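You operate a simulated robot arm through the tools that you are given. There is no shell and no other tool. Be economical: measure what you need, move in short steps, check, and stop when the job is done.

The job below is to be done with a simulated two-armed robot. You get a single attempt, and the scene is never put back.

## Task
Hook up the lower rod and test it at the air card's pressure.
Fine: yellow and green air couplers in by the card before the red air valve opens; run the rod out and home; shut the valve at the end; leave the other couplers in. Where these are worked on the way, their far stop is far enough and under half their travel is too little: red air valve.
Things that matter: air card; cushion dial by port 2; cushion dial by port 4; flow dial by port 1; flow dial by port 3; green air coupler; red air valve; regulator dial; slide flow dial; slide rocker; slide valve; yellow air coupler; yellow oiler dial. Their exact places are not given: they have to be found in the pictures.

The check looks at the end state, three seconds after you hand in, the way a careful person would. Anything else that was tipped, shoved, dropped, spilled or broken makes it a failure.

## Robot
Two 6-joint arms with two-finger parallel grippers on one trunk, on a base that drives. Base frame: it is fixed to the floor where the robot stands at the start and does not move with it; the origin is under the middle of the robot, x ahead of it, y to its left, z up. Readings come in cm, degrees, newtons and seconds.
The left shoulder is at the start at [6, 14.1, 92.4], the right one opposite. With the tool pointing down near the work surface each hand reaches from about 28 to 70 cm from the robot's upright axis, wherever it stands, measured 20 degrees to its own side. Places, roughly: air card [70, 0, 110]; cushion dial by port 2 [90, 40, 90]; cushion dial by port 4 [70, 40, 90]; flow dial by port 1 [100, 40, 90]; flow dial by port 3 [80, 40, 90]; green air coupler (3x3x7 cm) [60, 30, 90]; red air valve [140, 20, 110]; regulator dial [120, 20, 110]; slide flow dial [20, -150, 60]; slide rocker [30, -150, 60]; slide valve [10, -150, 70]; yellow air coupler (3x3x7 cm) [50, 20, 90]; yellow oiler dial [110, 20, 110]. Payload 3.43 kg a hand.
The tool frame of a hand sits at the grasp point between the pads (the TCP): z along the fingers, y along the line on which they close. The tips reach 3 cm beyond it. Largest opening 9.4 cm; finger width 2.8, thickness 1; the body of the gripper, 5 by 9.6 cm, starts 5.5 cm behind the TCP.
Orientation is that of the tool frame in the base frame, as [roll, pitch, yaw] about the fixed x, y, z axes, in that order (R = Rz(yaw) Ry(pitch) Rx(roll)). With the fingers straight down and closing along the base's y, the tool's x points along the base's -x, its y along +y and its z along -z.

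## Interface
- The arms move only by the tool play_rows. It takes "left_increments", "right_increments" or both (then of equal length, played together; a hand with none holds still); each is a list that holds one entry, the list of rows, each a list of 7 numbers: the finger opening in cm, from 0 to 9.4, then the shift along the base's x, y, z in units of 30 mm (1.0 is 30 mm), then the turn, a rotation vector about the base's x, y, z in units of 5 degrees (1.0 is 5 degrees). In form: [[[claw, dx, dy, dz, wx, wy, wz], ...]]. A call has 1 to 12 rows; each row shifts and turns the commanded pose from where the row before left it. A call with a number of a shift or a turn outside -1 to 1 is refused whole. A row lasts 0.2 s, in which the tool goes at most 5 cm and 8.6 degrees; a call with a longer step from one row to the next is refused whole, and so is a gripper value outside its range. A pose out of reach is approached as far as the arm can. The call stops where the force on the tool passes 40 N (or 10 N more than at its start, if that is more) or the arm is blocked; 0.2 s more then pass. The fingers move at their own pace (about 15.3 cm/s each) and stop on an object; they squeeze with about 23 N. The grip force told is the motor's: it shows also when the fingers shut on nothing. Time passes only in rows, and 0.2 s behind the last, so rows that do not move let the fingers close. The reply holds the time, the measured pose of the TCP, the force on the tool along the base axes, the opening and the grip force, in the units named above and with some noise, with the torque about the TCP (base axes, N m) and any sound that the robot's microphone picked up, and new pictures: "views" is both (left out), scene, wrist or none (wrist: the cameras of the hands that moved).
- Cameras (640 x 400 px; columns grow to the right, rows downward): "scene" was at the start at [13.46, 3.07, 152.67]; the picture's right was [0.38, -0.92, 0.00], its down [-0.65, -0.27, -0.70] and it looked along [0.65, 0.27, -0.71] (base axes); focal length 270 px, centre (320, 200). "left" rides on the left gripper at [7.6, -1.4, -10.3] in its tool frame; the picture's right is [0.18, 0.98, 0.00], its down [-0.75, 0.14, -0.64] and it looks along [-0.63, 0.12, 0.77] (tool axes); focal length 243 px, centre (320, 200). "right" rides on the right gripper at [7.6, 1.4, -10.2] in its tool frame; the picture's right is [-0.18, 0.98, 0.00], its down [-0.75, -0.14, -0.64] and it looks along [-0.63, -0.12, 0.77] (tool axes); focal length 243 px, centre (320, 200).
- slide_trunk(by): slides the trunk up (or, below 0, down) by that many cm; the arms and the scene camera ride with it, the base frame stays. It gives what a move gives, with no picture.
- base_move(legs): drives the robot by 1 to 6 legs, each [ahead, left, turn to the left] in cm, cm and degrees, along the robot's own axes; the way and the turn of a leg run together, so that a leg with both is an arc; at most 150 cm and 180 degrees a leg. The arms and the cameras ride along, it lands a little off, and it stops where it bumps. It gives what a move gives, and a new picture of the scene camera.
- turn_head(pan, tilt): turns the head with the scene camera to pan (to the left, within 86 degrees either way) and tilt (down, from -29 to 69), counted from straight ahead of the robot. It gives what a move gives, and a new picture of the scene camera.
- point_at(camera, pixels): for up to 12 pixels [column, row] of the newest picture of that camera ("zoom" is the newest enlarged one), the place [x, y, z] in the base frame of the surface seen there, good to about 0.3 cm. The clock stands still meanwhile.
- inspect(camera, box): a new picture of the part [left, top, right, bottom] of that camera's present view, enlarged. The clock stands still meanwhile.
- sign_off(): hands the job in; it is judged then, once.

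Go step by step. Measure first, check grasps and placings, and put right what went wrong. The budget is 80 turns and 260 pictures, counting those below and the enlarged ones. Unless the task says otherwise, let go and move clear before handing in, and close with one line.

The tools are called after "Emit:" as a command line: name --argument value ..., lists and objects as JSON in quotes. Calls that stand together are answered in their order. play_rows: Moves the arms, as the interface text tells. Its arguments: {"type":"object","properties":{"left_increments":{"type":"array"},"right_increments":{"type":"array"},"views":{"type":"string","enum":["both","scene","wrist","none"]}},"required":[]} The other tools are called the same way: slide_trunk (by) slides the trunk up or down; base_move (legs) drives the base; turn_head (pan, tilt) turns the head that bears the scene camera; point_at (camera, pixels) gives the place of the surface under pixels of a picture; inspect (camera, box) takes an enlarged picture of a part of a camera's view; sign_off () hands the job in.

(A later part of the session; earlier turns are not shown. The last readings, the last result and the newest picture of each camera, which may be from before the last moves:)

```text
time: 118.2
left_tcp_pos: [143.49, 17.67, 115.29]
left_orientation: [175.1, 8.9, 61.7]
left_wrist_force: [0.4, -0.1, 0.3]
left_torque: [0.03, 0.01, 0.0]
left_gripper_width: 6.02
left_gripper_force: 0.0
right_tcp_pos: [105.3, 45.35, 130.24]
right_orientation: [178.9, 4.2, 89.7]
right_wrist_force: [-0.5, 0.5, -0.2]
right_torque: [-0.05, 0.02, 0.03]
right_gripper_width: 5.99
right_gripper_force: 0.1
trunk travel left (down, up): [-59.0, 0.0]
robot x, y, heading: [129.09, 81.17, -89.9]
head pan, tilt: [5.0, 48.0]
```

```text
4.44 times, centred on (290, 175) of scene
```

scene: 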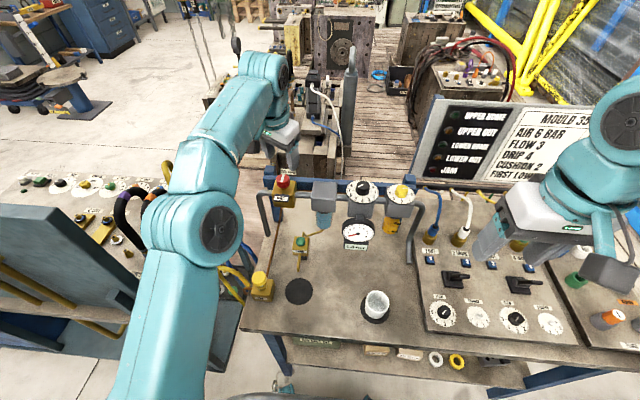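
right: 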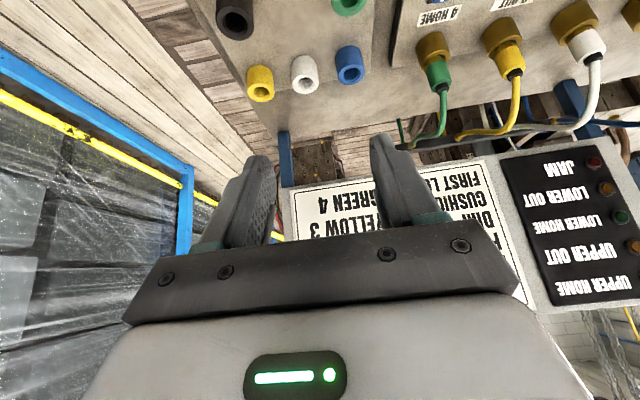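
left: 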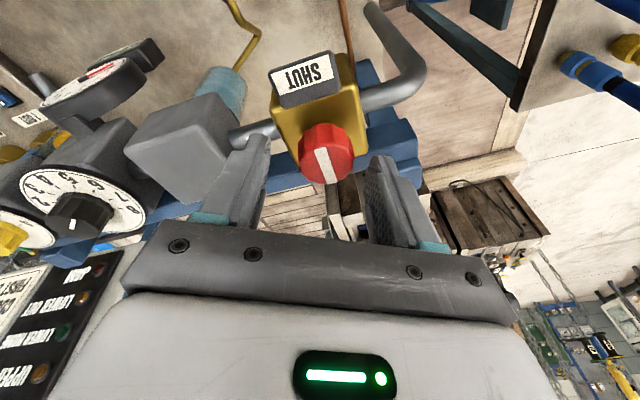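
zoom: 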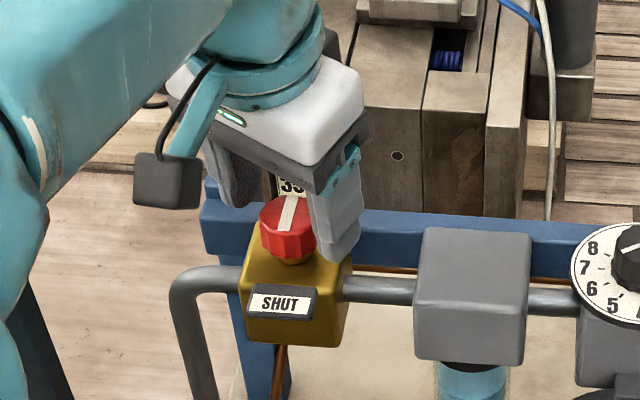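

Knob centre (143.85,16.9). Final placement, close, then turn counter-clockwise 45° watching torque.

Emit:
play_rows --left_increments '[[[6, 0.12, -0.1, -0.6, 0, 0, 0], [6, 0, 0, 0, 0, 0, 0], [2.5, 0, 0, 0, 0, 0, 0], [2.5, 0, 0, 0, 0, 0, 0], [2.5, 0, 0, 0, 0, 0, 0], [2.5, 0, 0, 0, 0, 0.18, 0.98], [2.5, 0, 0, 0, 0, 0.18, 0.98], [2.5, 0, 0, 0, 0, 0.18, 0.98], [2.5, 0, 0, 0, 0, 0.18, 0.98], [2.5, 0, 0, 0, 0, 0.18, 0.98], [2.5, 0, 0, 0, 0, 0.18, 0.98]]]' --views "wrist"

Emit:
inspect --camera "left" --box '[200, 60, 440, 240]'

Emit:
inspect --camera "scene" --box '[310, 170, 410, 260]'

```text
time: 120.6
left_tcp_pos: [143.69, 17.49, 113.51]
left_orientation: [-179.6, 10.1, 92.2]
left_wrist_force: [-1.4, -4.9, -5.6]
left_torque: [0.16, -0.4, -0.02]
left_gripper_width: 3.44
left_gripper_force: 45.5
right_tcp_pos: [105.41, 45.39, 130.18]
right_orientation: [178.8, 4.1, 89.6]
right_wrist_force: [0.0, -0.3, 0.2]
right_torque: [0.0, 0.03, 0.01]
right_gripper_width: 6.0
right_gripper_force: 0.1
trunk travel left (down, up): [-59.0, 0.0]
robot x, y, heading: [128.84, 81.21, -89.9]
head pan, tilt: [5.0, 48.0]
```

left: 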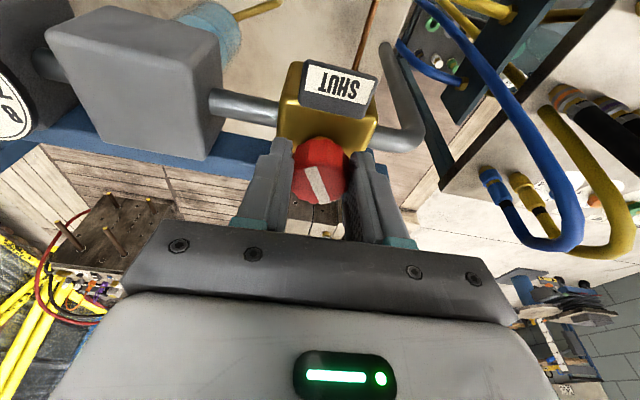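

```text
2.22 times, centred on (320, 150) of left
```

zoom: 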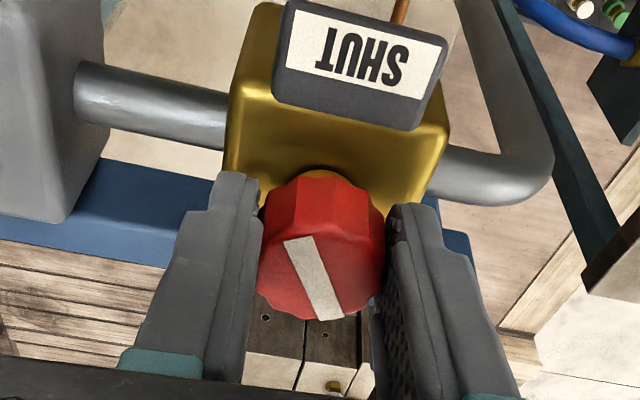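

```text
4.44 times, centred on (360, 215) of scene
```

zoom: 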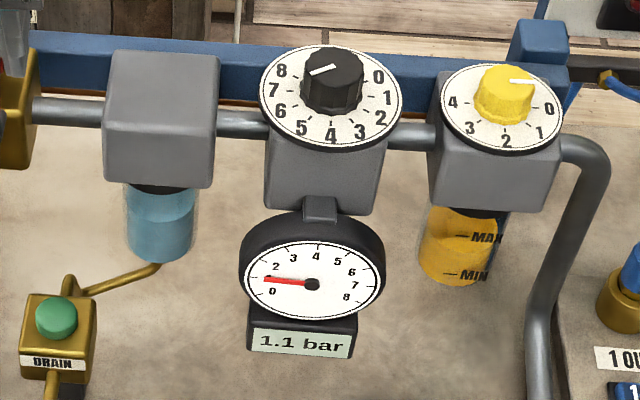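

The knob turned with the hand and the gauge rises (1.1 bar). Continuing counter-clockwise to its stop.

Emit:
play_rows --left_increments '[[[2.5, 0, 0, 0, 0, 0.18, 0.98], [2.5, 0, 0, 0, 0, 0.18, 0.98], [2.5, 0, 0, 0, 0, 0.18, 0.98], [2.5, 0, 0, 0, 0, 0.18, 0.98], [2.5, 0, 0, 0, 0, 0.18, 0.98], [2.5, 0, 0, 0, 0, 0.18, 0.98], [2.5, 0, 0, 0, 0, 0.18, 0.98], [2.5, 0, 0, 0, 0, 0.18, 0.98], [2.5, 0, 0, 0, 0, 0.18, 0.98], [2.5, 0, 0, 0, 0, 0.18, 0.98], [2.5, 0, 0, 0, 0, 0.18, 0.98]]]' --views "wrist"

Emit:
inspect --camera "scene" --box '[310, 170, 410, 260]'

```text
time: 123.0
left_tcp_pos: [143.57, 17.26, 113.5]
left_orientation: [-171.3, 5.5, 147.2]
left_wrist_force: [-17.4, -9.2, -5.7]
left_torque: [-0.05, -1.07, -0.12]
left_gripper_width: 3.6
left_gripper_force: 45.0
right_tcp_pos: [105.03, 45.28, 130.11]
right_orientation: [178.9, 4.2, 89.6]
right_wrist_force: [0.4, -0.6, -0.5]
right_torque: [0.01, 0.0, -0.03]
right_gripper_width: 6.02
right_gripper_force: 0.1
trunk travel left (down, up): [-59.0, 0.0]
robot x, y, heading: [128.75, 81.12, -89.9]
head pan, tilt: [5.0, 48.0]
```

left: 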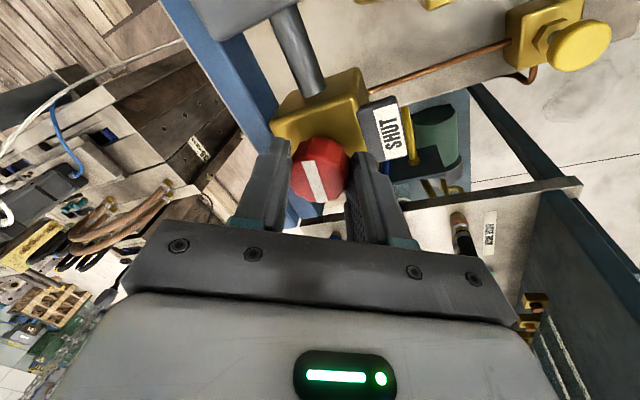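

```text
4.44 times, centred on (360, 215) of scene
```

zoom: 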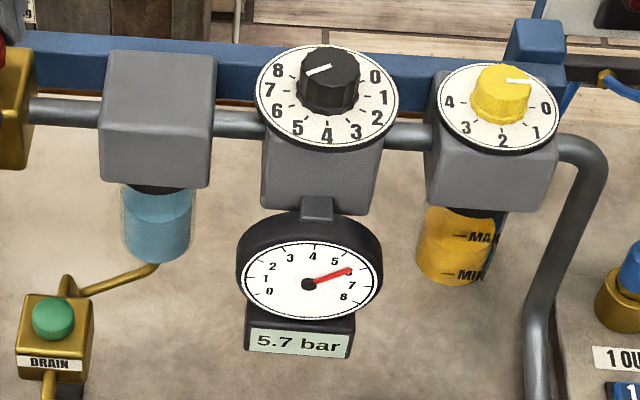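

5.7 bar after ~85°. A little further to the stop, then check the settled reading.

Emit:
play_rows --left_increments '[[[2.5, -0.03, 0, 0, 0, 0.18, 0.98], [2.5, 0, 0, 0, 0, 0.18, 0.98], [2.5, 0, 0, 0, 0, 0, 0], [2.5, 0, 0, 0, 0, 0, 0], [2.5, 0, 0, 0, 0, 0, 0], [2.5, 0, 0, 0, 0, 0, 0]]]' --views "wrist"

Emit:
inspect --camera "scene" --box '[310, 170, 410, 260]'

Emit:
inspect --camera "scene" --box '[410, 80, 540, 200]'

```text
time: 124.4
left_tcp_pos: [143.55, 17.23, 113.65]
left_orientation: [-170.2, 4.0, 157.1]
left_wrist_force: [-9.5, -19.8, 8.2]
left_torque: [0.51, 0.29, -0.57]
left_gripper_width: 3.63
left_gripper_force: 44.5
right_tcp_pos: [105.04, 45.4, 130.09]
right_orientation: [178.8, 4.3, 89.5]
right_wrist_force: [-0.4, 1.1, -0.4]
right_torque: [0.01, -0.02, -0.01]
right_gripper_width: 6.0
right_gripper_force: 0.2
trunk travel left (down, up): [-59.0, 0.0]
robot x, y, heading: [128.49, 81.11, -90.1]
head pan, tilt: [5.0, 48.0]
```

left: 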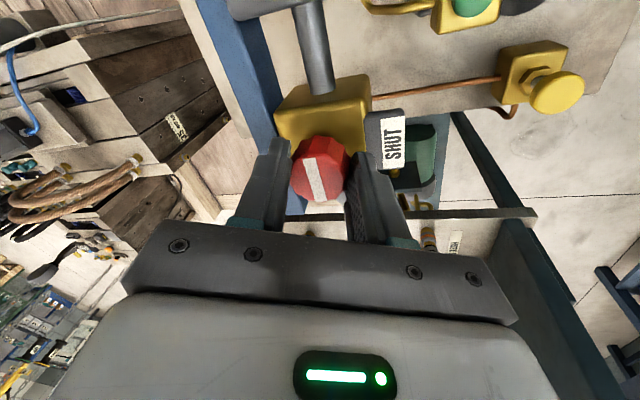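

```text
4.44 times, centred on (360, 215) of scene
```

zoom: 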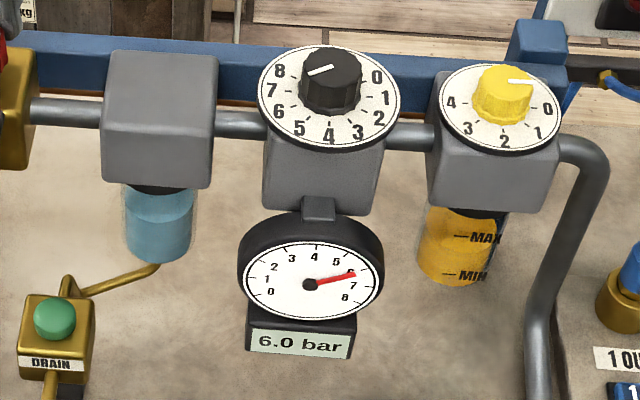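

```text
3.33 times, centred on (475, 140) of scene
```

zoom: 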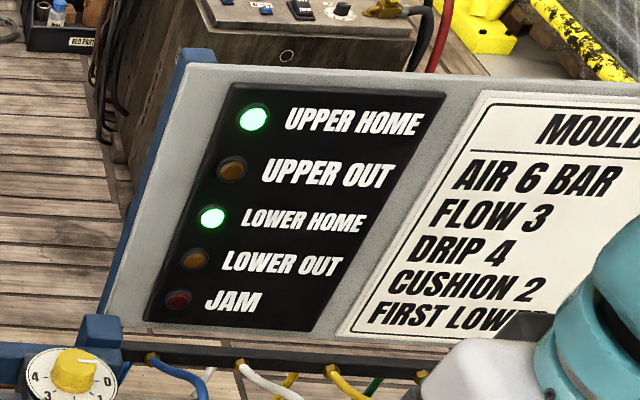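

The gauge reads exactly 6.0 bar, and UPPER HOME and LOWER HOME lamps are green, JAM off. I release the valve, rise, and drive back to the port levers.

Emit:
play_rows --left_increments '[[[6, 0, 0, 0, 0, 0, 0], [6, 0, 0, 0, 0, 0, 0], [6, 0, 0.15, 0.9, 0, 0, 0], [6, 0, 0.3, 1, 0, 0, 0], [6, 0, 0.7, 0.8, 0, -0.18, -0.98], [6, 0, 0.8, 0.2, 0, -0.18, -0.98], [6, 0, 0.8, 0, 0, -0.18, -0.98], [6, 0, 0.8, 0, 0, -0.18, -0.98], [6, 0, 0.8, 0, 0, -0.18, -0.98], [6, 0, 0.8, 0, 0, -0.18, -0.98], [6, 0, 0.8, 0, 0, -0.18, -0.98]]]' --views "none"

Emit:
base_move --legs '[[-0.5, -46, 0]]'

Emit:
turn_head --pan 0 --tilt 50

```text
time: 126.8
left_tcp_pos: [143.58, 35.41, 122.2]
left_orientation: [-174.4, 8.7, 122.1]
left_wrist_force: [0.5, -0.1, 0.7]
left_torque: [-0.02, 0.0, 0.01]
left_gripper_width: 6.01
left_gripper_force: 0.0
right_tcp_pos: [105.3, 45.7, 130.2]
right_orientation: [178.9, 4.3, 89.6]
right_wrist_force: [0.5, 0.5, 0.1]
right_torque: [-0.03, 0.01, -0.01]
right_gripper_width: 6.0
right_gripper_force: 0.3
trunk travel left (down, up): [-59.0, 0.0]
robot x, y, heading: [128.6, 81.39, -90.2]
head pan, tilt: [5.0, 48.0]
```

```text
time: 133.4
left_tcp_pos: [95.92, 35.67, 122.06]
left_orientation: [-174.4, 8.6, 122.2]
left_wrist_force: [0.0, -0.3, 0.0]
left_torque: [-0.01, 0.0, -0.03]
left_gripper_width: 6.01
left_gripper_force: 0.1
right_tcp_pos: [57.8, 46.05, 130.37]
right_orientation: [179.0, 4.3, 89.7]
right_wrist_force: [0.3, -0.1, 0.5]
right_torque: [0.01, 0.02, 0.0]
right_gripper_width: 6.03
right_gripper_force: 0.0
trunk travel left (down, up): [-59.0, 0.0]
robot x, y, heading: [81.2, 82.08, -89.9]
head pan, tilt: [5.0, 48.0]
```

scene: 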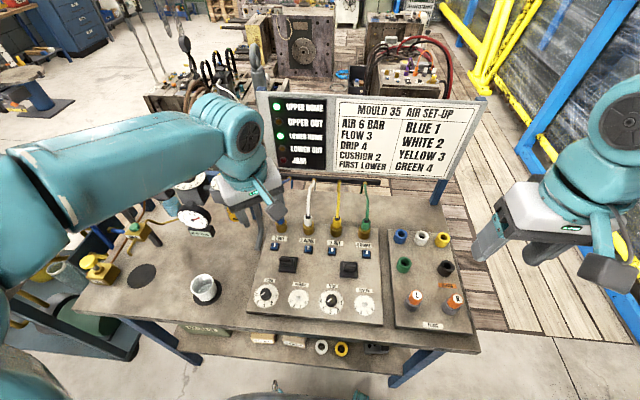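

```text
time: 134.1
left_tcp_pos: [95.85, 35.73, 122.22]
left_orientation: [-174.5, 8.6, 122.2]
left_wrist_force: [0.6, 0.6, 0.4]
left_torque: [-0.04, -0.04, 0.0]
left_gripper_width: 6.0
left_gripper_force: 0.1
right_tcp_pos: [57.47, 46.04, 130.3]
right_orientation: [178.9, 4.3, 89.6]
right_wrist_force: [0.0, 0.6, 0.3]
right_torque: [-0.04, 0.02, 0.02]
right_gripper_width: 6.01
right_gripper_force: 0.0
trunk travel left (down, up): [-59.0, 0.0]
robot x, y, heading: [80.46, 81.58, -90.0]
head pan, tilt: [0.0, 50.0]
```

scene: 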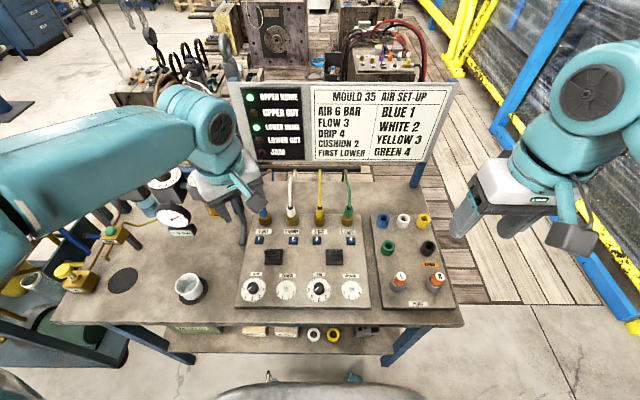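

Robot is at x≈81 with the lever panel straight ahead at (330,257). I'll zoom on the lever and measure its shape.

Emit:
inspect --camera "scene" --box '[295, 225, 375, 285]'

Emit:
point_at --camera "zoom" --pixels '[[280, 205], [280, 235], [250, 205], [310, 205], [280, 260], [280, 290], [240, 260], [320, 260], [200, 125], [450, 125]]'

```text
6.67 times, centred on (335, 255) of scene
```

zoom: 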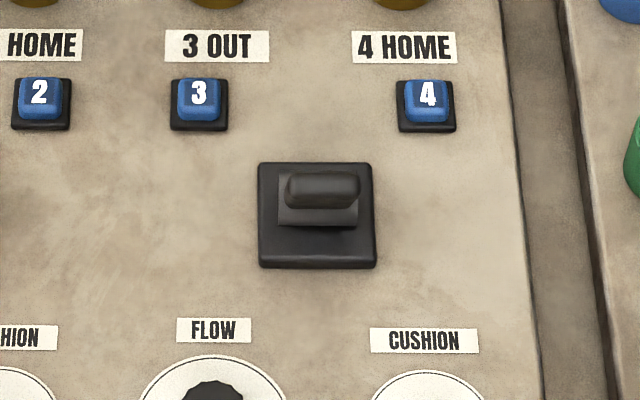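

```text
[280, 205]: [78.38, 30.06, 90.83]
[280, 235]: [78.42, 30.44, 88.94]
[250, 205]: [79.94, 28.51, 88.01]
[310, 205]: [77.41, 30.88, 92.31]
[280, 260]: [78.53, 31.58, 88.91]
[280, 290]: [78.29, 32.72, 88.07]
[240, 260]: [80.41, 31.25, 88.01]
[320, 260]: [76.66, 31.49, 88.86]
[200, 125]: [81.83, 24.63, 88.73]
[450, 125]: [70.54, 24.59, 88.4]
```

The handle is wide in x and thin in y, so it likely swings toward/away from me. I'll get a side look from the wrist cameras.

Emit:
inspect --camera "left" --box '[0, 0, 640, 400]'

Emit:
inspect --camera "right" --box '[320, 0, 640, 200]'

```text
1.00 times, centred on (320, 200) of left (not enlarged: the box is as wide or as high as the picture)
```

zoom: 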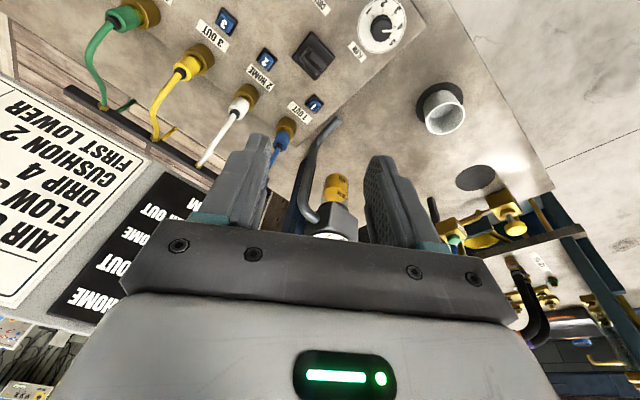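

```text
2.00 times, centred on (480, 100) of right
```

zoom: 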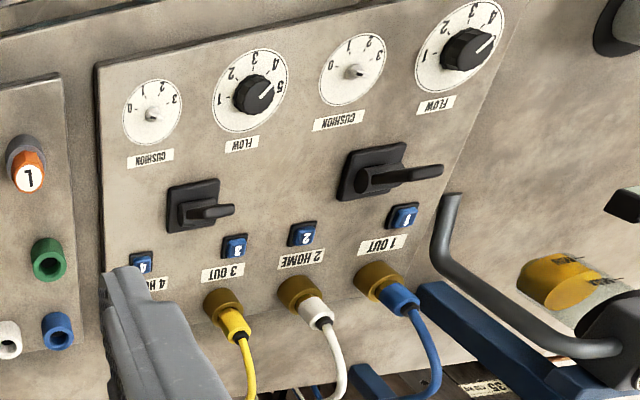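

Both handles lean toward me, matching both HOME lamps; pushing the lower one (between 3 and 4) away should be OUT. I'll bring the right hand, fingers shut, to the robot side of that handle.

Emit:
play_rows --right_increments '[[[0.5, 0.8, 0, -0.4, 0, 0, 0], [0.5, 0.8, -0.3, -0.8, 0, 0, 0], [0.5, 0.8, -0.3, -0.9, 0, 0, 0], [0.5, 0.8, -0.3, -0.9, 0, 0, 0], [0.5, 0.8, -0.3, -0.9, 0, 0, 0], [0.5, 0.8, -0.4, -0.9, 0, 0, 0], [0.5, 0.8, -0.5, -0.9, 0, 0, 0], [0.5, 0.8, -0.6, -0.9, 0, 0, 0]]]'

Emit:
inspect --camera "right" --box '[160, 40, 480, 240]'

```text
time: 135.9
left_tcp_pos: [96.07, 35.53, 121.98]
left_orientation: [-174.5, 8.5, 122.2]
left_wrist_force: [-1.1, -0.5, -1.3]
left_torque: [0.05, 0.0, -0.01]
left_gripper_width: 6.0
left_gripper_force: 0.1
right_tcp_pos: [76.97, 37.65, 110.45]
right_orientation: [179.1, 4.2, 89.6]
right_wrist_force: [0.2, -0.6, 0.4]
right_torque: [0.03, 0.04, -0.02]
right_gripper_width: 0.48
right_gripper_force: 0.0
trunk travel left (down, up): [-59.0, 0.0]
robot x, y, heading: [80.83, 81.73, -90.0]
head pan, tilt: [0.0, 50.0]
```

scene: 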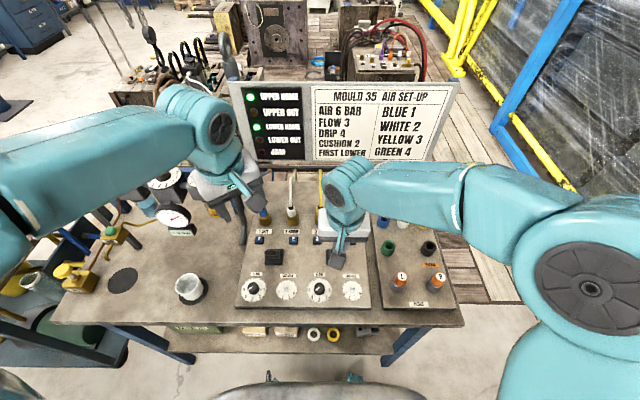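
right: 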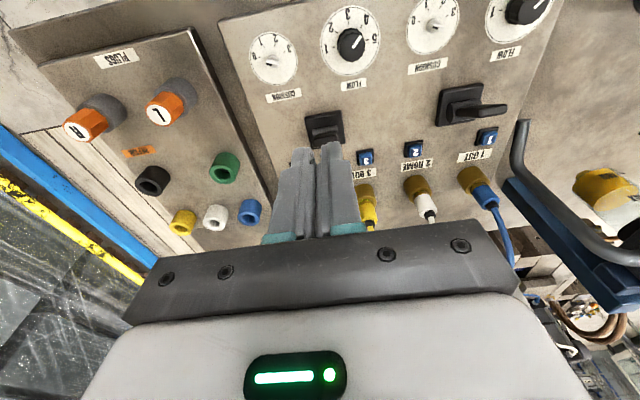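

```text
2.00 times, centred on (320, 140) of right
```

zoom: 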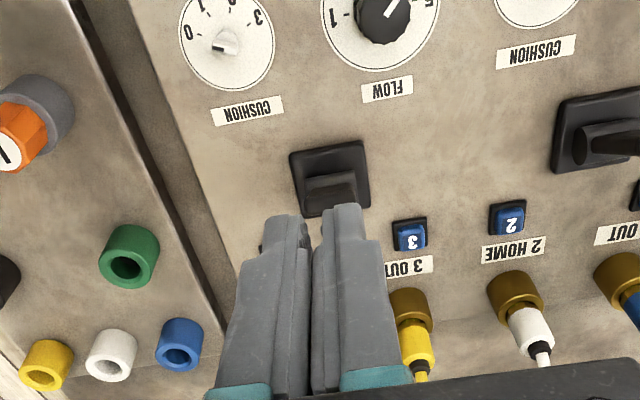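

Handle face runs from (77,30.1,90.8) up to (77,31.7,96), leaning ~20° toward me. Lowering behind it at y≈37.

Emit:
play_rows --right_increments '[[[0.5, 0, -0.1, -1, 0, 0, 0], [0.5, 0, 0, -1, 0, 0, 0], [0.5, 0, 0, -1, 0, 0, 0], [0.5, 0, 0, -1, 0, 0, 0], [0.5, 0, 0, -0.9, 0, 0, 0]]]' --views "wrist"

Emit:
inspect --camera "right" --box '[220, 60, 420, 200]'

Emit:
inspect --camera "scene" --box '[290, 210, 380, 280]'

```text
time: 137.1
left_tcp_pos: [95.76, 35.65, 122.12]
left_orientation: [-174.5, 8.7, 122.2]
left_wrist_force: [1.1, 0.0, -0.3]
left_torque: [-0.03, 0.01, -0.03]
left_gripper_width: 5.98
left_gripper_force: 0.1
right_tcp_pos: [76.88, 37.49, 95.8]
right_orientation: [178.9, 4.3, 89.6]
right_wrist_force: [0.0, 0.4, -0.4]
right_torque: [0.0, 0.01, -0.04]
right_gripper_width: 0.52
right_gripper_force: 0.2
trunk travel left (down, up): [-59.0, 0.0]
robot x, y, heading: [81.27, 81.52, -90.0]
head pan, tilt: [0.0, 50.0]
```

right: 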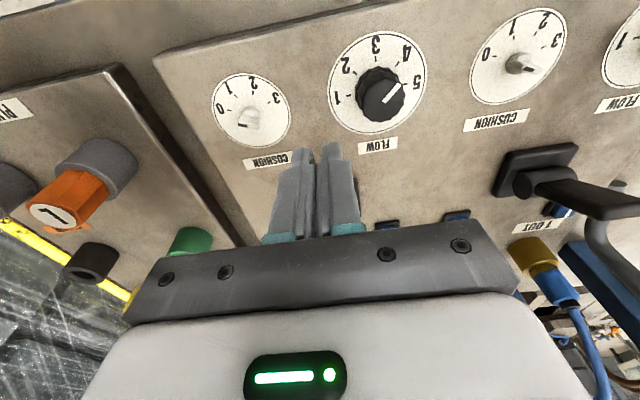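

```text
2.86 times, centred on (320, 130) of right
```

zoom: 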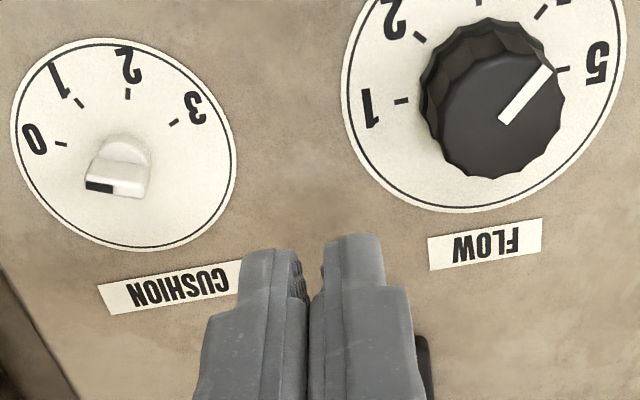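

```text
5.71 times, centred on (335, 245) of scene
```

zoom: 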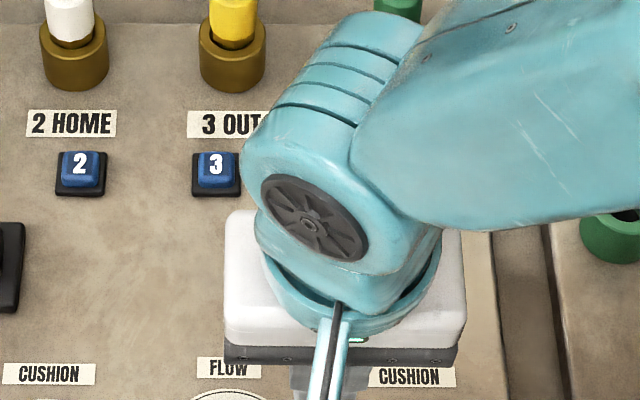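

Now pushing away from me (−y) in small steps, watching force.

Emit:
play_rows --right_increments '[[[0.5, 0, -0.4, 0, 0, 0, 0], [0.5, 0, -0.4, 0, 0, 0, 0], [0.5, 0, -0.3, 0, 0, 0, 0], [0.5, 0, -0.3, 0, 0, 0, 0], [0.5, 0, -0.3, 0, 0, 0, 0], [0.5, 0, -0.3, 0, 0, 0, 0], [0.5, 0, 0, 0, 0, 0, 0]]]'

Emit:
inspect --camera "scene" --box '[220, 70, 340, 170]'

```text
time: 138.7
left_tcp_pos: [95.79, 35.69, 122.25]
left_orientation: [-174.4, 8.7, 122.2]
left_wrist_force: [-0.3, 0.3, -0.7]
left_torque: [-0.01, 0.02, -0.01]
left_gripper_width: 6.0
left_gripper_force: 0.1
right_tcp_pos: [76.76, 31.74, 95.72]
right_orientation: [178.8, 4.2, 89.7]
right_wrist_force: [-0.1, 1.4, 0.1]
right_torque: [0.0, -0.02, 0.0]
right_gripper_width: 0.45
right_gripper_force: 0.0
trunk travel left (down, up): [-59.0, 0.0]
robot x, y, heading: [80.86, 81.51, -90.0]
head pan, tilt: [0.0, 50.0]
```

scene: 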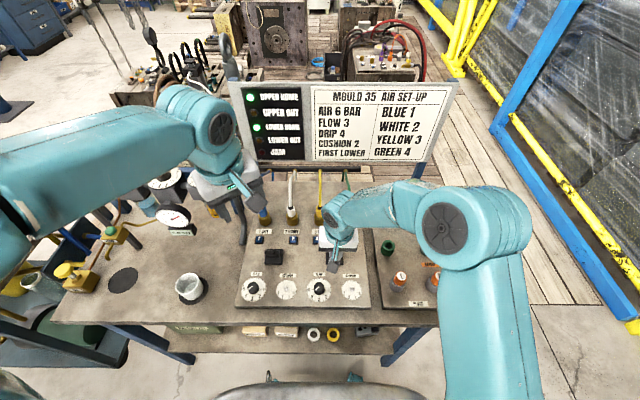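
right: 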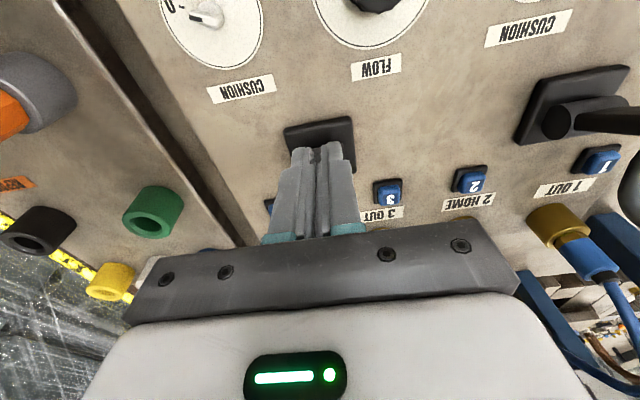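

```text
4.00 times, centred on (280, 120) of scene
```

zoom: 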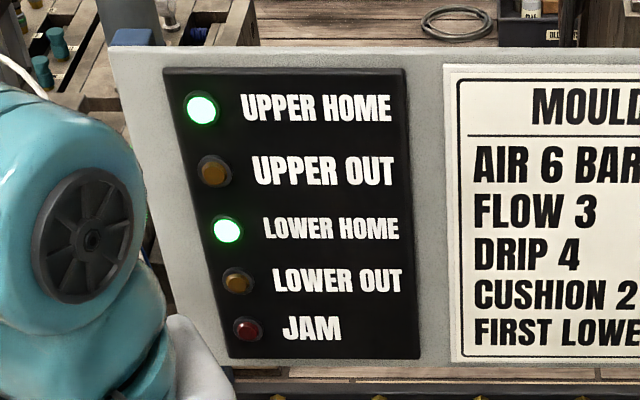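

Little contact so far (1.4 N). Continuing the push.

Emit:
play_rows --right_increments '[[[0.5, 0, -0.25, 0, 0, 0, 0], [0.5, 0, -0.25, 0, 0, 0, 0], [0.5, 0, -0.25, 0, 0, 0, 0], [0.5, 0, -0.25, 0, 0, 0, 0], [0.5, 0, 0, 0, 0, 0, 0]]]'

Emit:
inspect --camera "scene" --box '[220, 70, 340, 170]'

Emit:
inspect --camera "right" --box '[220, 60, 420, 240]'

```text
time: 139.6
left_tcp_pos: [95.93, 35.88, 122.35]
left_orientation: [-174.4, 8.8, 122.2]
left_wrist_force: [0.1, -0.9, -0.1]
left_torque: [0.03, 0.0, -0.01]
left_gripper_width: 6.0
left_gripper_force: 0.0
right_tcp_pos: [76.9, 30.06, 95.79]
right_orientation: [179.5, 2.8, 89.6]
right_wrist_force: [-2.2, 27.1, 25.2]
right_torque: [0.43, 0.06, -0.13]
right_gripper_width: 0.5
right_gripper_force: 0.0
trunk travel left (down, up): [-59.0, 0.0]
robot x, y, heading: [81.14, 81.39, -89.7]
head pan, tilt: [0.0, 50.0]
stopped in row 4 (right hand): the force on the tool passed its limit at 46 N (the readings are from after the stop); the commanded pose is now the measured one
```

scene: 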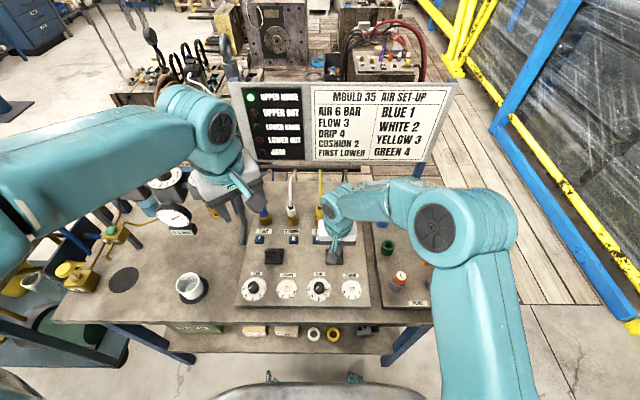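
right: 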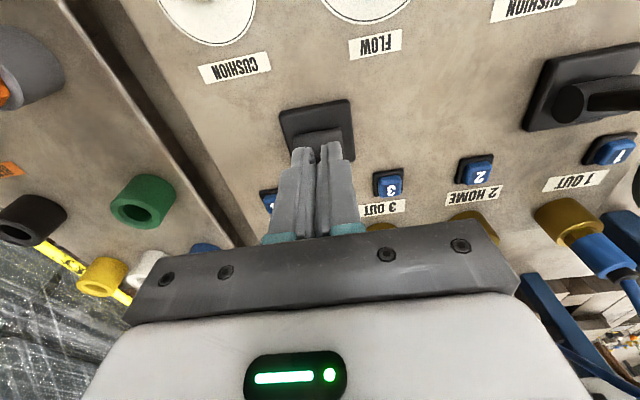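

```text
4.00 times, centred on (280, 120) of scene
```

zoom: 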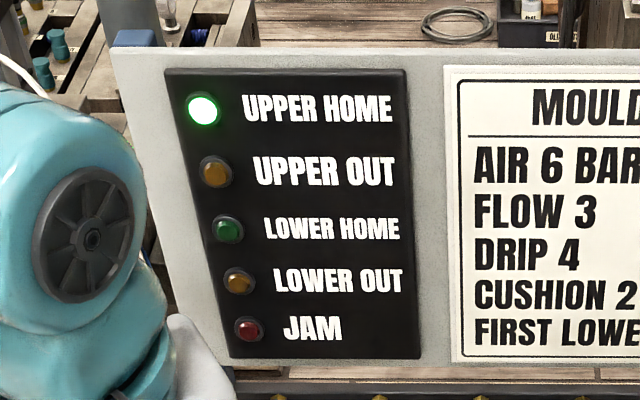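

```text
2.22 times, centred on (320, 150) of right
```

zoom: 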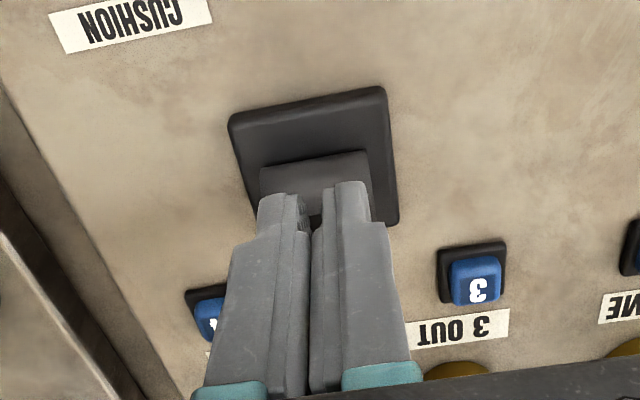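

LOWER HOME has gone out: the rod is moving. Waiting in place and rechecking the lamps.

Emit:
play_rows --right_increments '[[[0.5, 0, 0.03, 0.03, 0, 0, 0], [0.5, 0, 0, 0, 0, 0, 0], [0.5, 0, 0, 0, 0, 0, 0], [0.5, 0, 0, 0, 0, 0, 0], [0.5, 0, 0, 0, 0, 0, 0], [0.5, 0, 0, 0, 0, 0, 0], [0.5, 0, 0, 0, 0, 0, 0], [0.5, 0, 0, 0, 0, 0, 0], [0.5, 0, 0, 0, 0, 0, 0], [0.5, 0, 0, 0, 0, 0, 0]]]' --views "scene"

Emit:
inspect --camera "scene" --box '[220, 70, 340, 170]'

```text
time: 141.8
left_tcp_pos: [95.92, 36.12, 122.31]
left_orientation: [-174.3, 8.8, 122.2]
left_wrist_force: [-0.1, -0.3, -0.1]
left_torque: [0.0, 0.02, -0.03]
left_gripper_width: 6.0
left_gripper_force: 0.1
right_tcp_pos: [76.92, 30.05, 95.75]
right_orientation: [179.4, 3.1, 89.7]
right_wrist_force: [1.5, 28.1, 16.8]
right_torque: [0.59, -0.27, -0.13]
right_gripper_width: 0.47
right_gripper_force: 0.1
trunk travel left (down, up): [-59.0, 0.0]
robot x, y, heading: [80.8, 81.48, -90.0]
head pan, tilt: [0.0, 50.0]
```

scene: 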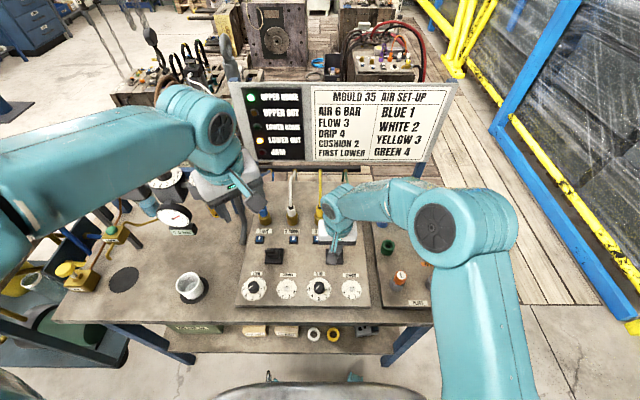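

```text
4.00 times, centred on (280, 120) of scene
```

zoom: 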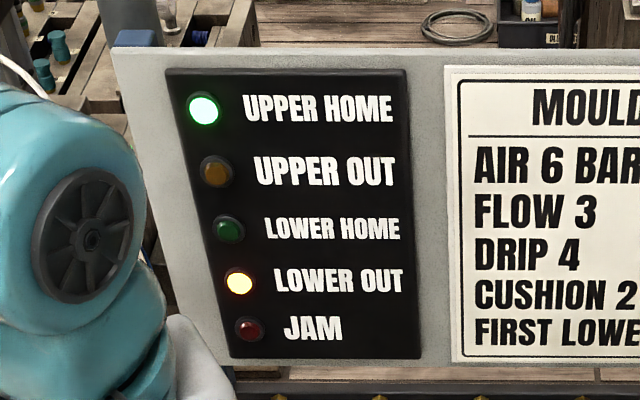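

LOWER OUT is lit, JAM off. Now backing off to see whether the lever springs back or stays.

Emit:
play_rows --right_increments '[[[0.5, 0, 0.4, 0.1, 0, 0, 0], [0.5, 0, 0.6, 0, 0, 0, 0], [0.5, 0, 0.8, 0, 0, 0, 0], [0.5, 0, 0.4, 1, 0, 0, 0], [0.5, -0.3, 0.3, 1, 0, 0, 0], [0.5, -0.5, 0.3, 1, 0, 0, 0], [0.5, -0.5, 0.3, 1, 0, 0, 0], [0.5, -0.9, 0, 0.5, 0, 0, 0], [0.5, -0.9, 0, 0, 0, 0, 0], [0.5, 0, 0, 0, 0, 0, 0]]]'

Emit:
inspect --camera "scene" --box '[220, 70, 340, 170]'

Emit:
inspect --camera "scene" --box '[240, 220, 370, 300]'

```text
time: 144.0
left_tcp_pos: [95.97, 35.68, 122.19]
left_orientation: [-174.4, 8.7, 122.1]
left_wrist_force: [0.9, -0.5, 0.6]
left_torque: [-0.02, -0.01, -0.01]
left_gripper_width: 6.01
left_gripper_force: 0.1
right_tcp_pos: [67.67, 39.18, 109.51]
right_orientation: [179.3, 3.2, 89.6]
right_wrist_force: [0.3, 0.4, -0.3]
right_torque: [0.01, 0.0, 0.0]
right_gripper_width: 0.5
right_gripper_force: 0.1
trunk travel left (down, up): [-59.0, 0.0]
robot x, y, heading: [81.13, 81.38, -89.9]
head pan, tilt: [0.0, 50.0]
```

scene: 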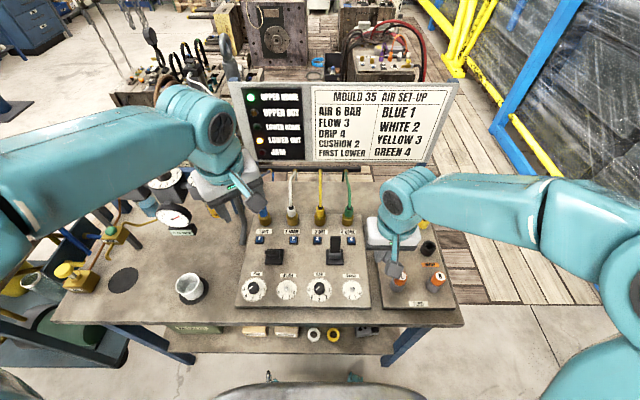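
right: 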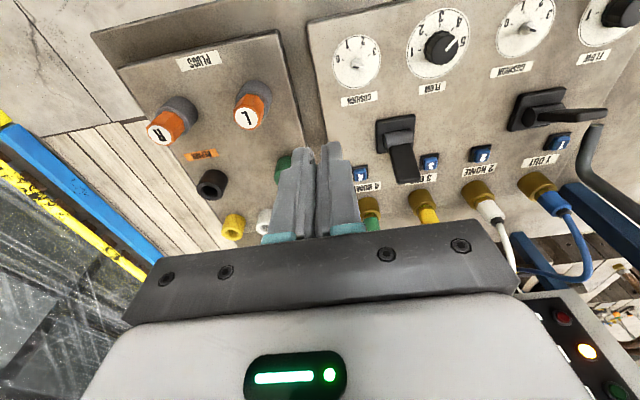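

```text
4.00 times, centred on (280, 120) of scene
```

zoom: 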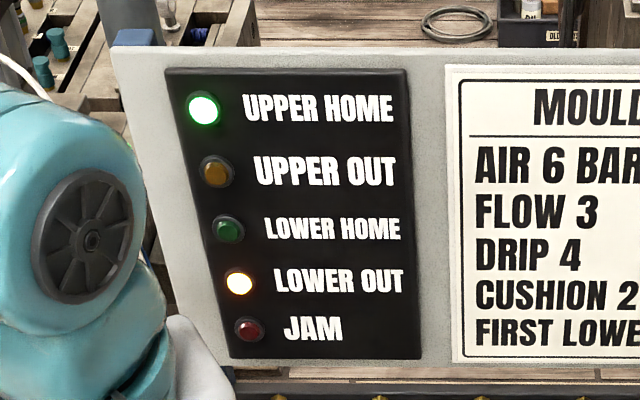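

```text
4.92 times, centred on (305, 260) of scene
```

zoom: 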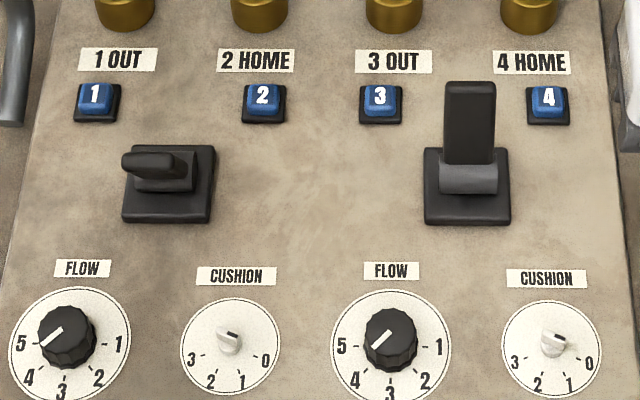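

The lever stays over in OUT. To bring it home I'll hook it from the far side; measuring its current tip.

Emit:
point_at --camera "zoom" --pixels '[[470, 88], [470, 105], [470, 130], [470, 155], [448, 110], [492, 110], [470, 180]]'

Emit:
point_at --camera "right" --pixels '[[405, 178], [402, 165], [400, 150], [392, 165], [414, 165], [390, 125]]'

```text
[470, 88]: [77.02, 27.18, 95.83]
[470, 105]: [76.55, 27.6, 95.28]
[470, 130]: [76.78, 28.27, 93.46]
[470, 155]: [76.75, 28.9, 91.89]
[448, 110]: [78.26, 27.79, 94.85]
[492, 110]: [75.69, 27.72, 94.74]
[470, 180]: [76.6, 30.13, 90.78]
```

```text
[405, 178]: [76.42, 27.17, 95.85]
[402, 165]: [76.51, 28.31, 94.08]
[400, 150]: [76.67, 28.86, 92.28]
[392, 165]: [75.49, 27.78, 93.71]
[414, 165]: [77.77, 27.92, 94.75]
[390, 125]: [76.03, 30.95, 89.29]
```

Handle leans away: face y 27.2 at the top. I'll go over it, down behind at y≈23.5, and pull toward me.

Emit:
play_rows --right_increments '[[[0.5, 0.6, -0.9, 0, 0, 0, 0], [0.5, 0.6, -0.9, 0, 0, 0, 0], [0.5, 0.6, -0.9, 0, 0, 0, 0], [0.5, 0.6, -0.9, 0, 0, 0, 0], [0.5, 0.65, -0.9, 0, 0, 0, 0], [0.5, 0, -0.75, 0, 0, 0, 0], [0.5, 0, 0, -0.9, 0, 0, 0], [0.5, 0, 0, -1, 0, 0, 0], [0.5, 0, 0, -1, 0, 0, 0], [0.5, 0, 0, -1, 0, 0, 0], [0.5, 0, 0, -0.75, 0, 0, 0]]]'

Emit:
inspect --camera "right" --box '[220, 40, 420, 240]'

```text
time: 146.4
left_tcp_pos: [95.97, 35.62, 121.96]
left_orientation: [-174.5, 8.6, 122.1]
left_wrist_force: [-0.1, 0.2, 0.5]
left_torque: [0.04, 0.02, -0.01]
left_gripper_width: 6.02
left_gripper_force: 0.1
right_tcp_pos: [76.56, 23.18, 95.3]
right_orientation: [179.3, 3.0, 89.5]
right_wrist_force: [-0.5, 0.4, -0.9]
right_torque: [0.0, -0.01, 0.04]
right_gripper_width: 0.48
right_gripper_force: 0.1
trunk travel left (down, up): [-59.0, 0.0]
robot x, y, heading: [80.86, 81.33, -89.7]
head pan, tilt: [0.0, 50.0]
```

scene: 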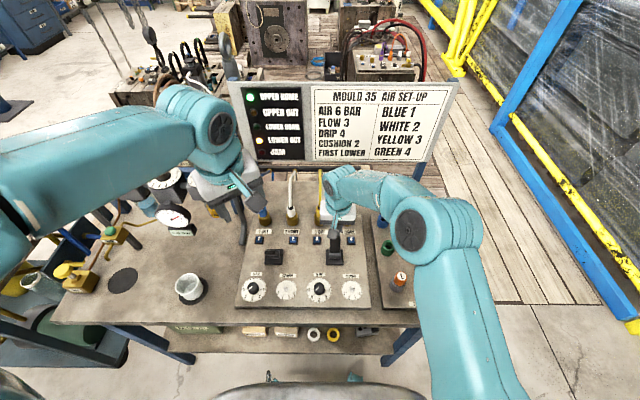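
right: 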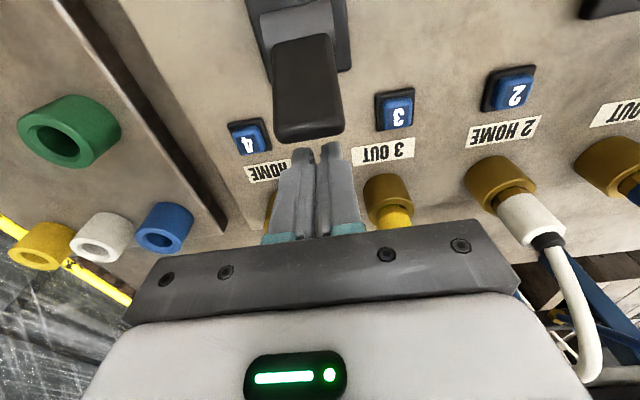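

```text
2.00 times, centred on (320, 140) of right
```

zoom: 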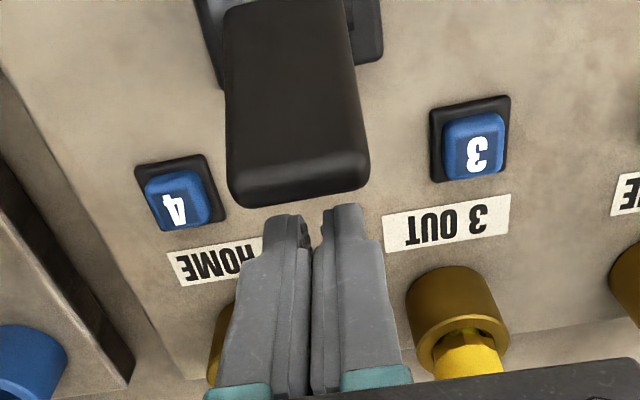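

Fingers are just behind the handle. Pulling toward me (+y).

Emit:
play_rows --right_increments '[[[0.5, 0, 0.3, 0, 0, 0, 0], [0.5, 0, 0.3, 0, 0, 0, 0], [0.5, 0, 0.3, 0, 0, 0, 0], [0.5, 0, 0.3, 0, 0, 0, 0], [0.5, 0, 0.3, 0, 0, 0, 0], [0.5, 0, 0.25, 0, 0, 0, 0], [0.5, 0, 0.2, 0, 0, 0, 0], [0.5, 0, 0.2, 0, 0, 0, 0], [0.5, 0, 0, 0, 0, 0, 0]]]'

Emit:
inspect --camera "scene" --box '[220, 70, 340, 170]'

```text
time: 148.2
left_tcp_pos: [95.95, 35.75, 122.19]
left_orientation: [-174.4, 8.7, 122.2]
left_wrist_force: [-0.3, 0.7, 0.3]
left_torque: [-0.07, -0.01, -0.02]
left_gripper_width: 5.97
left_gripper_force: 0.1
right_tcp_pos: [76.72, 28.78, 95.98]
right_orientation: [178.7, 5.0, 89.4]
right_wrist_force: [-1.1, -18.8, -0.7]
right_torque: [-0.6, 0.05, 0.13]
right_gripper_width: 0.57
right_gripper_force: 1.2
trunk travel left (down, up): [-59.0, 0.0]
robot x, y, heading: [81.02, 81.59, -89.7]
head pan, tilt: [0.0, 50.0]
stopped in row 9 (right hand): the force on the tool passed its limit at 44 N (the readings are from after the stop); the commanded pose is now the measured one
```

scene: 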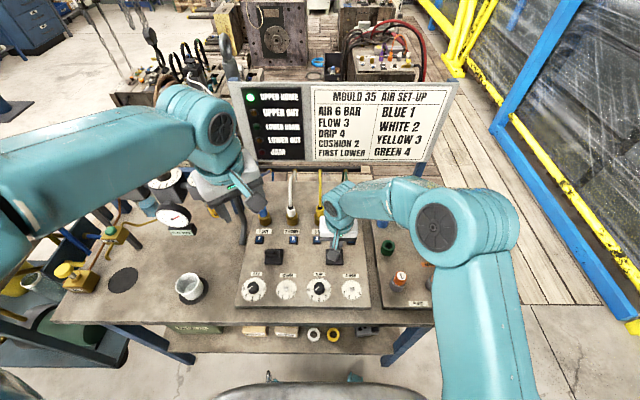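
right: 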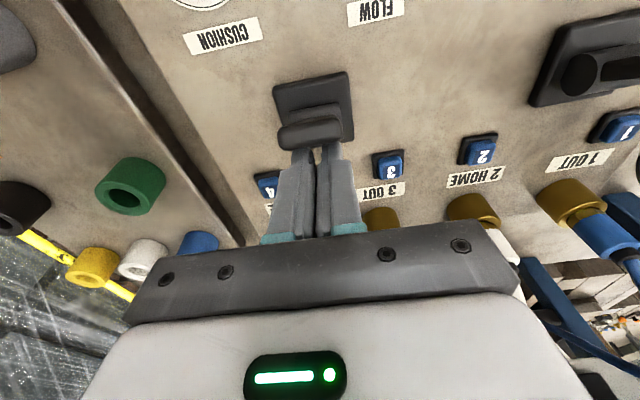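

```text
4.00 times, centred on (280, 120) of scene
```

zoom: 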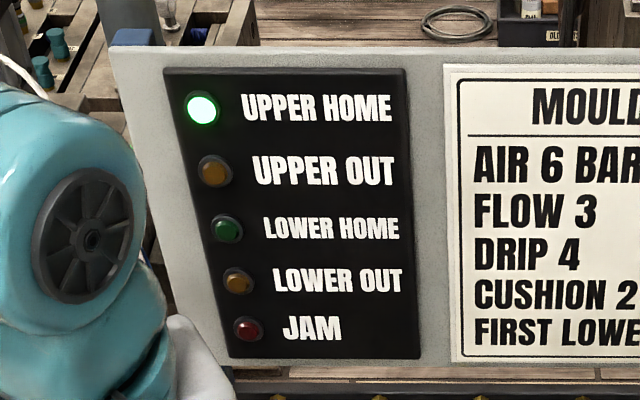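

Lever is at its near stop and LOWER OUT has gone out: the rod is coming home. I'll back the fingers off (−y), rise, and check the lamps.

Emit:
play_rows --right_increments '[[[0.5, 0, -0.4, 0, 0, 0, 0], [0.5, 0, -0.6, 0, 0, 0, 0], [0.5, 0, -0.3, 0.5, 0, 0, 0], [0.5, 0, 0, 1, 0, 0, 0], [0.5, 0, 0, 1, 0, 0, 0], [0.5, 0, 0, 1, 0, 0, 0], [0.5, -0.5, 0.5, 1, 0, 0, 0], [0.5, -0.8, 0.8, 0.8, 0, 0, 0], [0.5, -0.8, 0.8, 0.5, 0, 0, 0], [0.5, -0.8, 0.8, 0.5, 0, 0, 0], [0.5, -0.8, 0.8, 0.5, 0, 0, 0]]]' --views "scene"

Emit:
inspect --camera "scene" --box '[220, 70, 340, 170]'

Emit:
inspect --camera "scene" --box '[240, 190, 370, 300]'

```text
time: 150.6
left_tcp_pos: [95.93, 35.73, 122.11]
left_orientation: [-174.5, 8.7, 122.2]
left_wrist_force: [0.1, 0.9, -0.8]
left_torque: [0.04, -0.01, 0.03]
left_gripper_width: 5.95
left_gripper_force: 0.1
right_tcp_pos: [65.57, 36.02, 116.13]
right_orientation: [178.9, 4.3, 89.6]
right_wrist_force: [0.1, 0.7, 0.1]
right_torque: [-0.02, 0.02, -0.04]
right_gripper_width: 0.5
right_gripper_force: 0.0
trunk travel left (down, up): [-59.0, 0.0]
robot x, y, heading: [81.07, 81.71, -89.9]
head pan, tilt: [0.0, 50.0]
```

scene: 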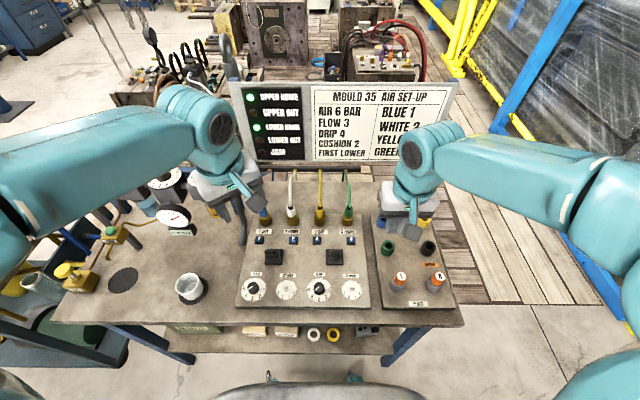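

```text
4.00 times, centred on (280, 120) of scene
```

zoom: 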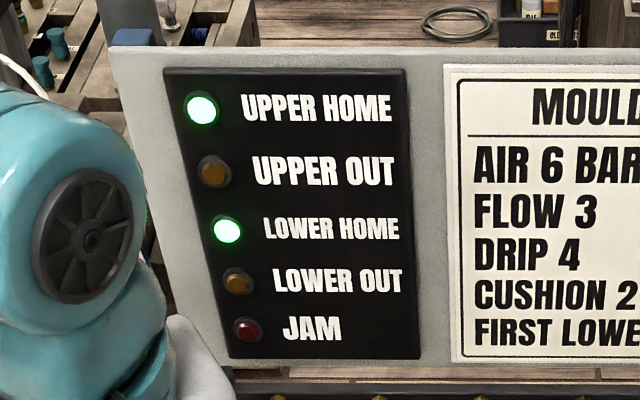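

```text
3.64 times, centred on (305, 245) of scene
```

zoom: 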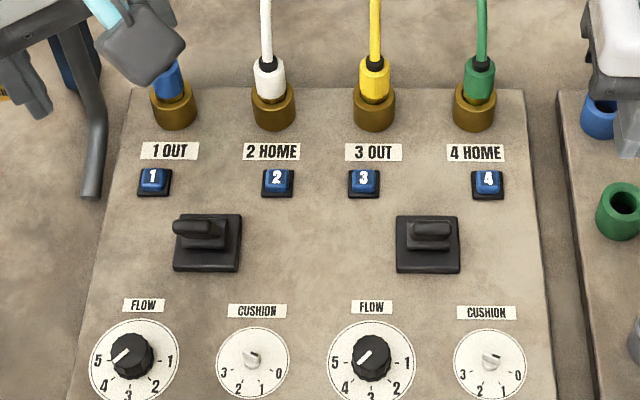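

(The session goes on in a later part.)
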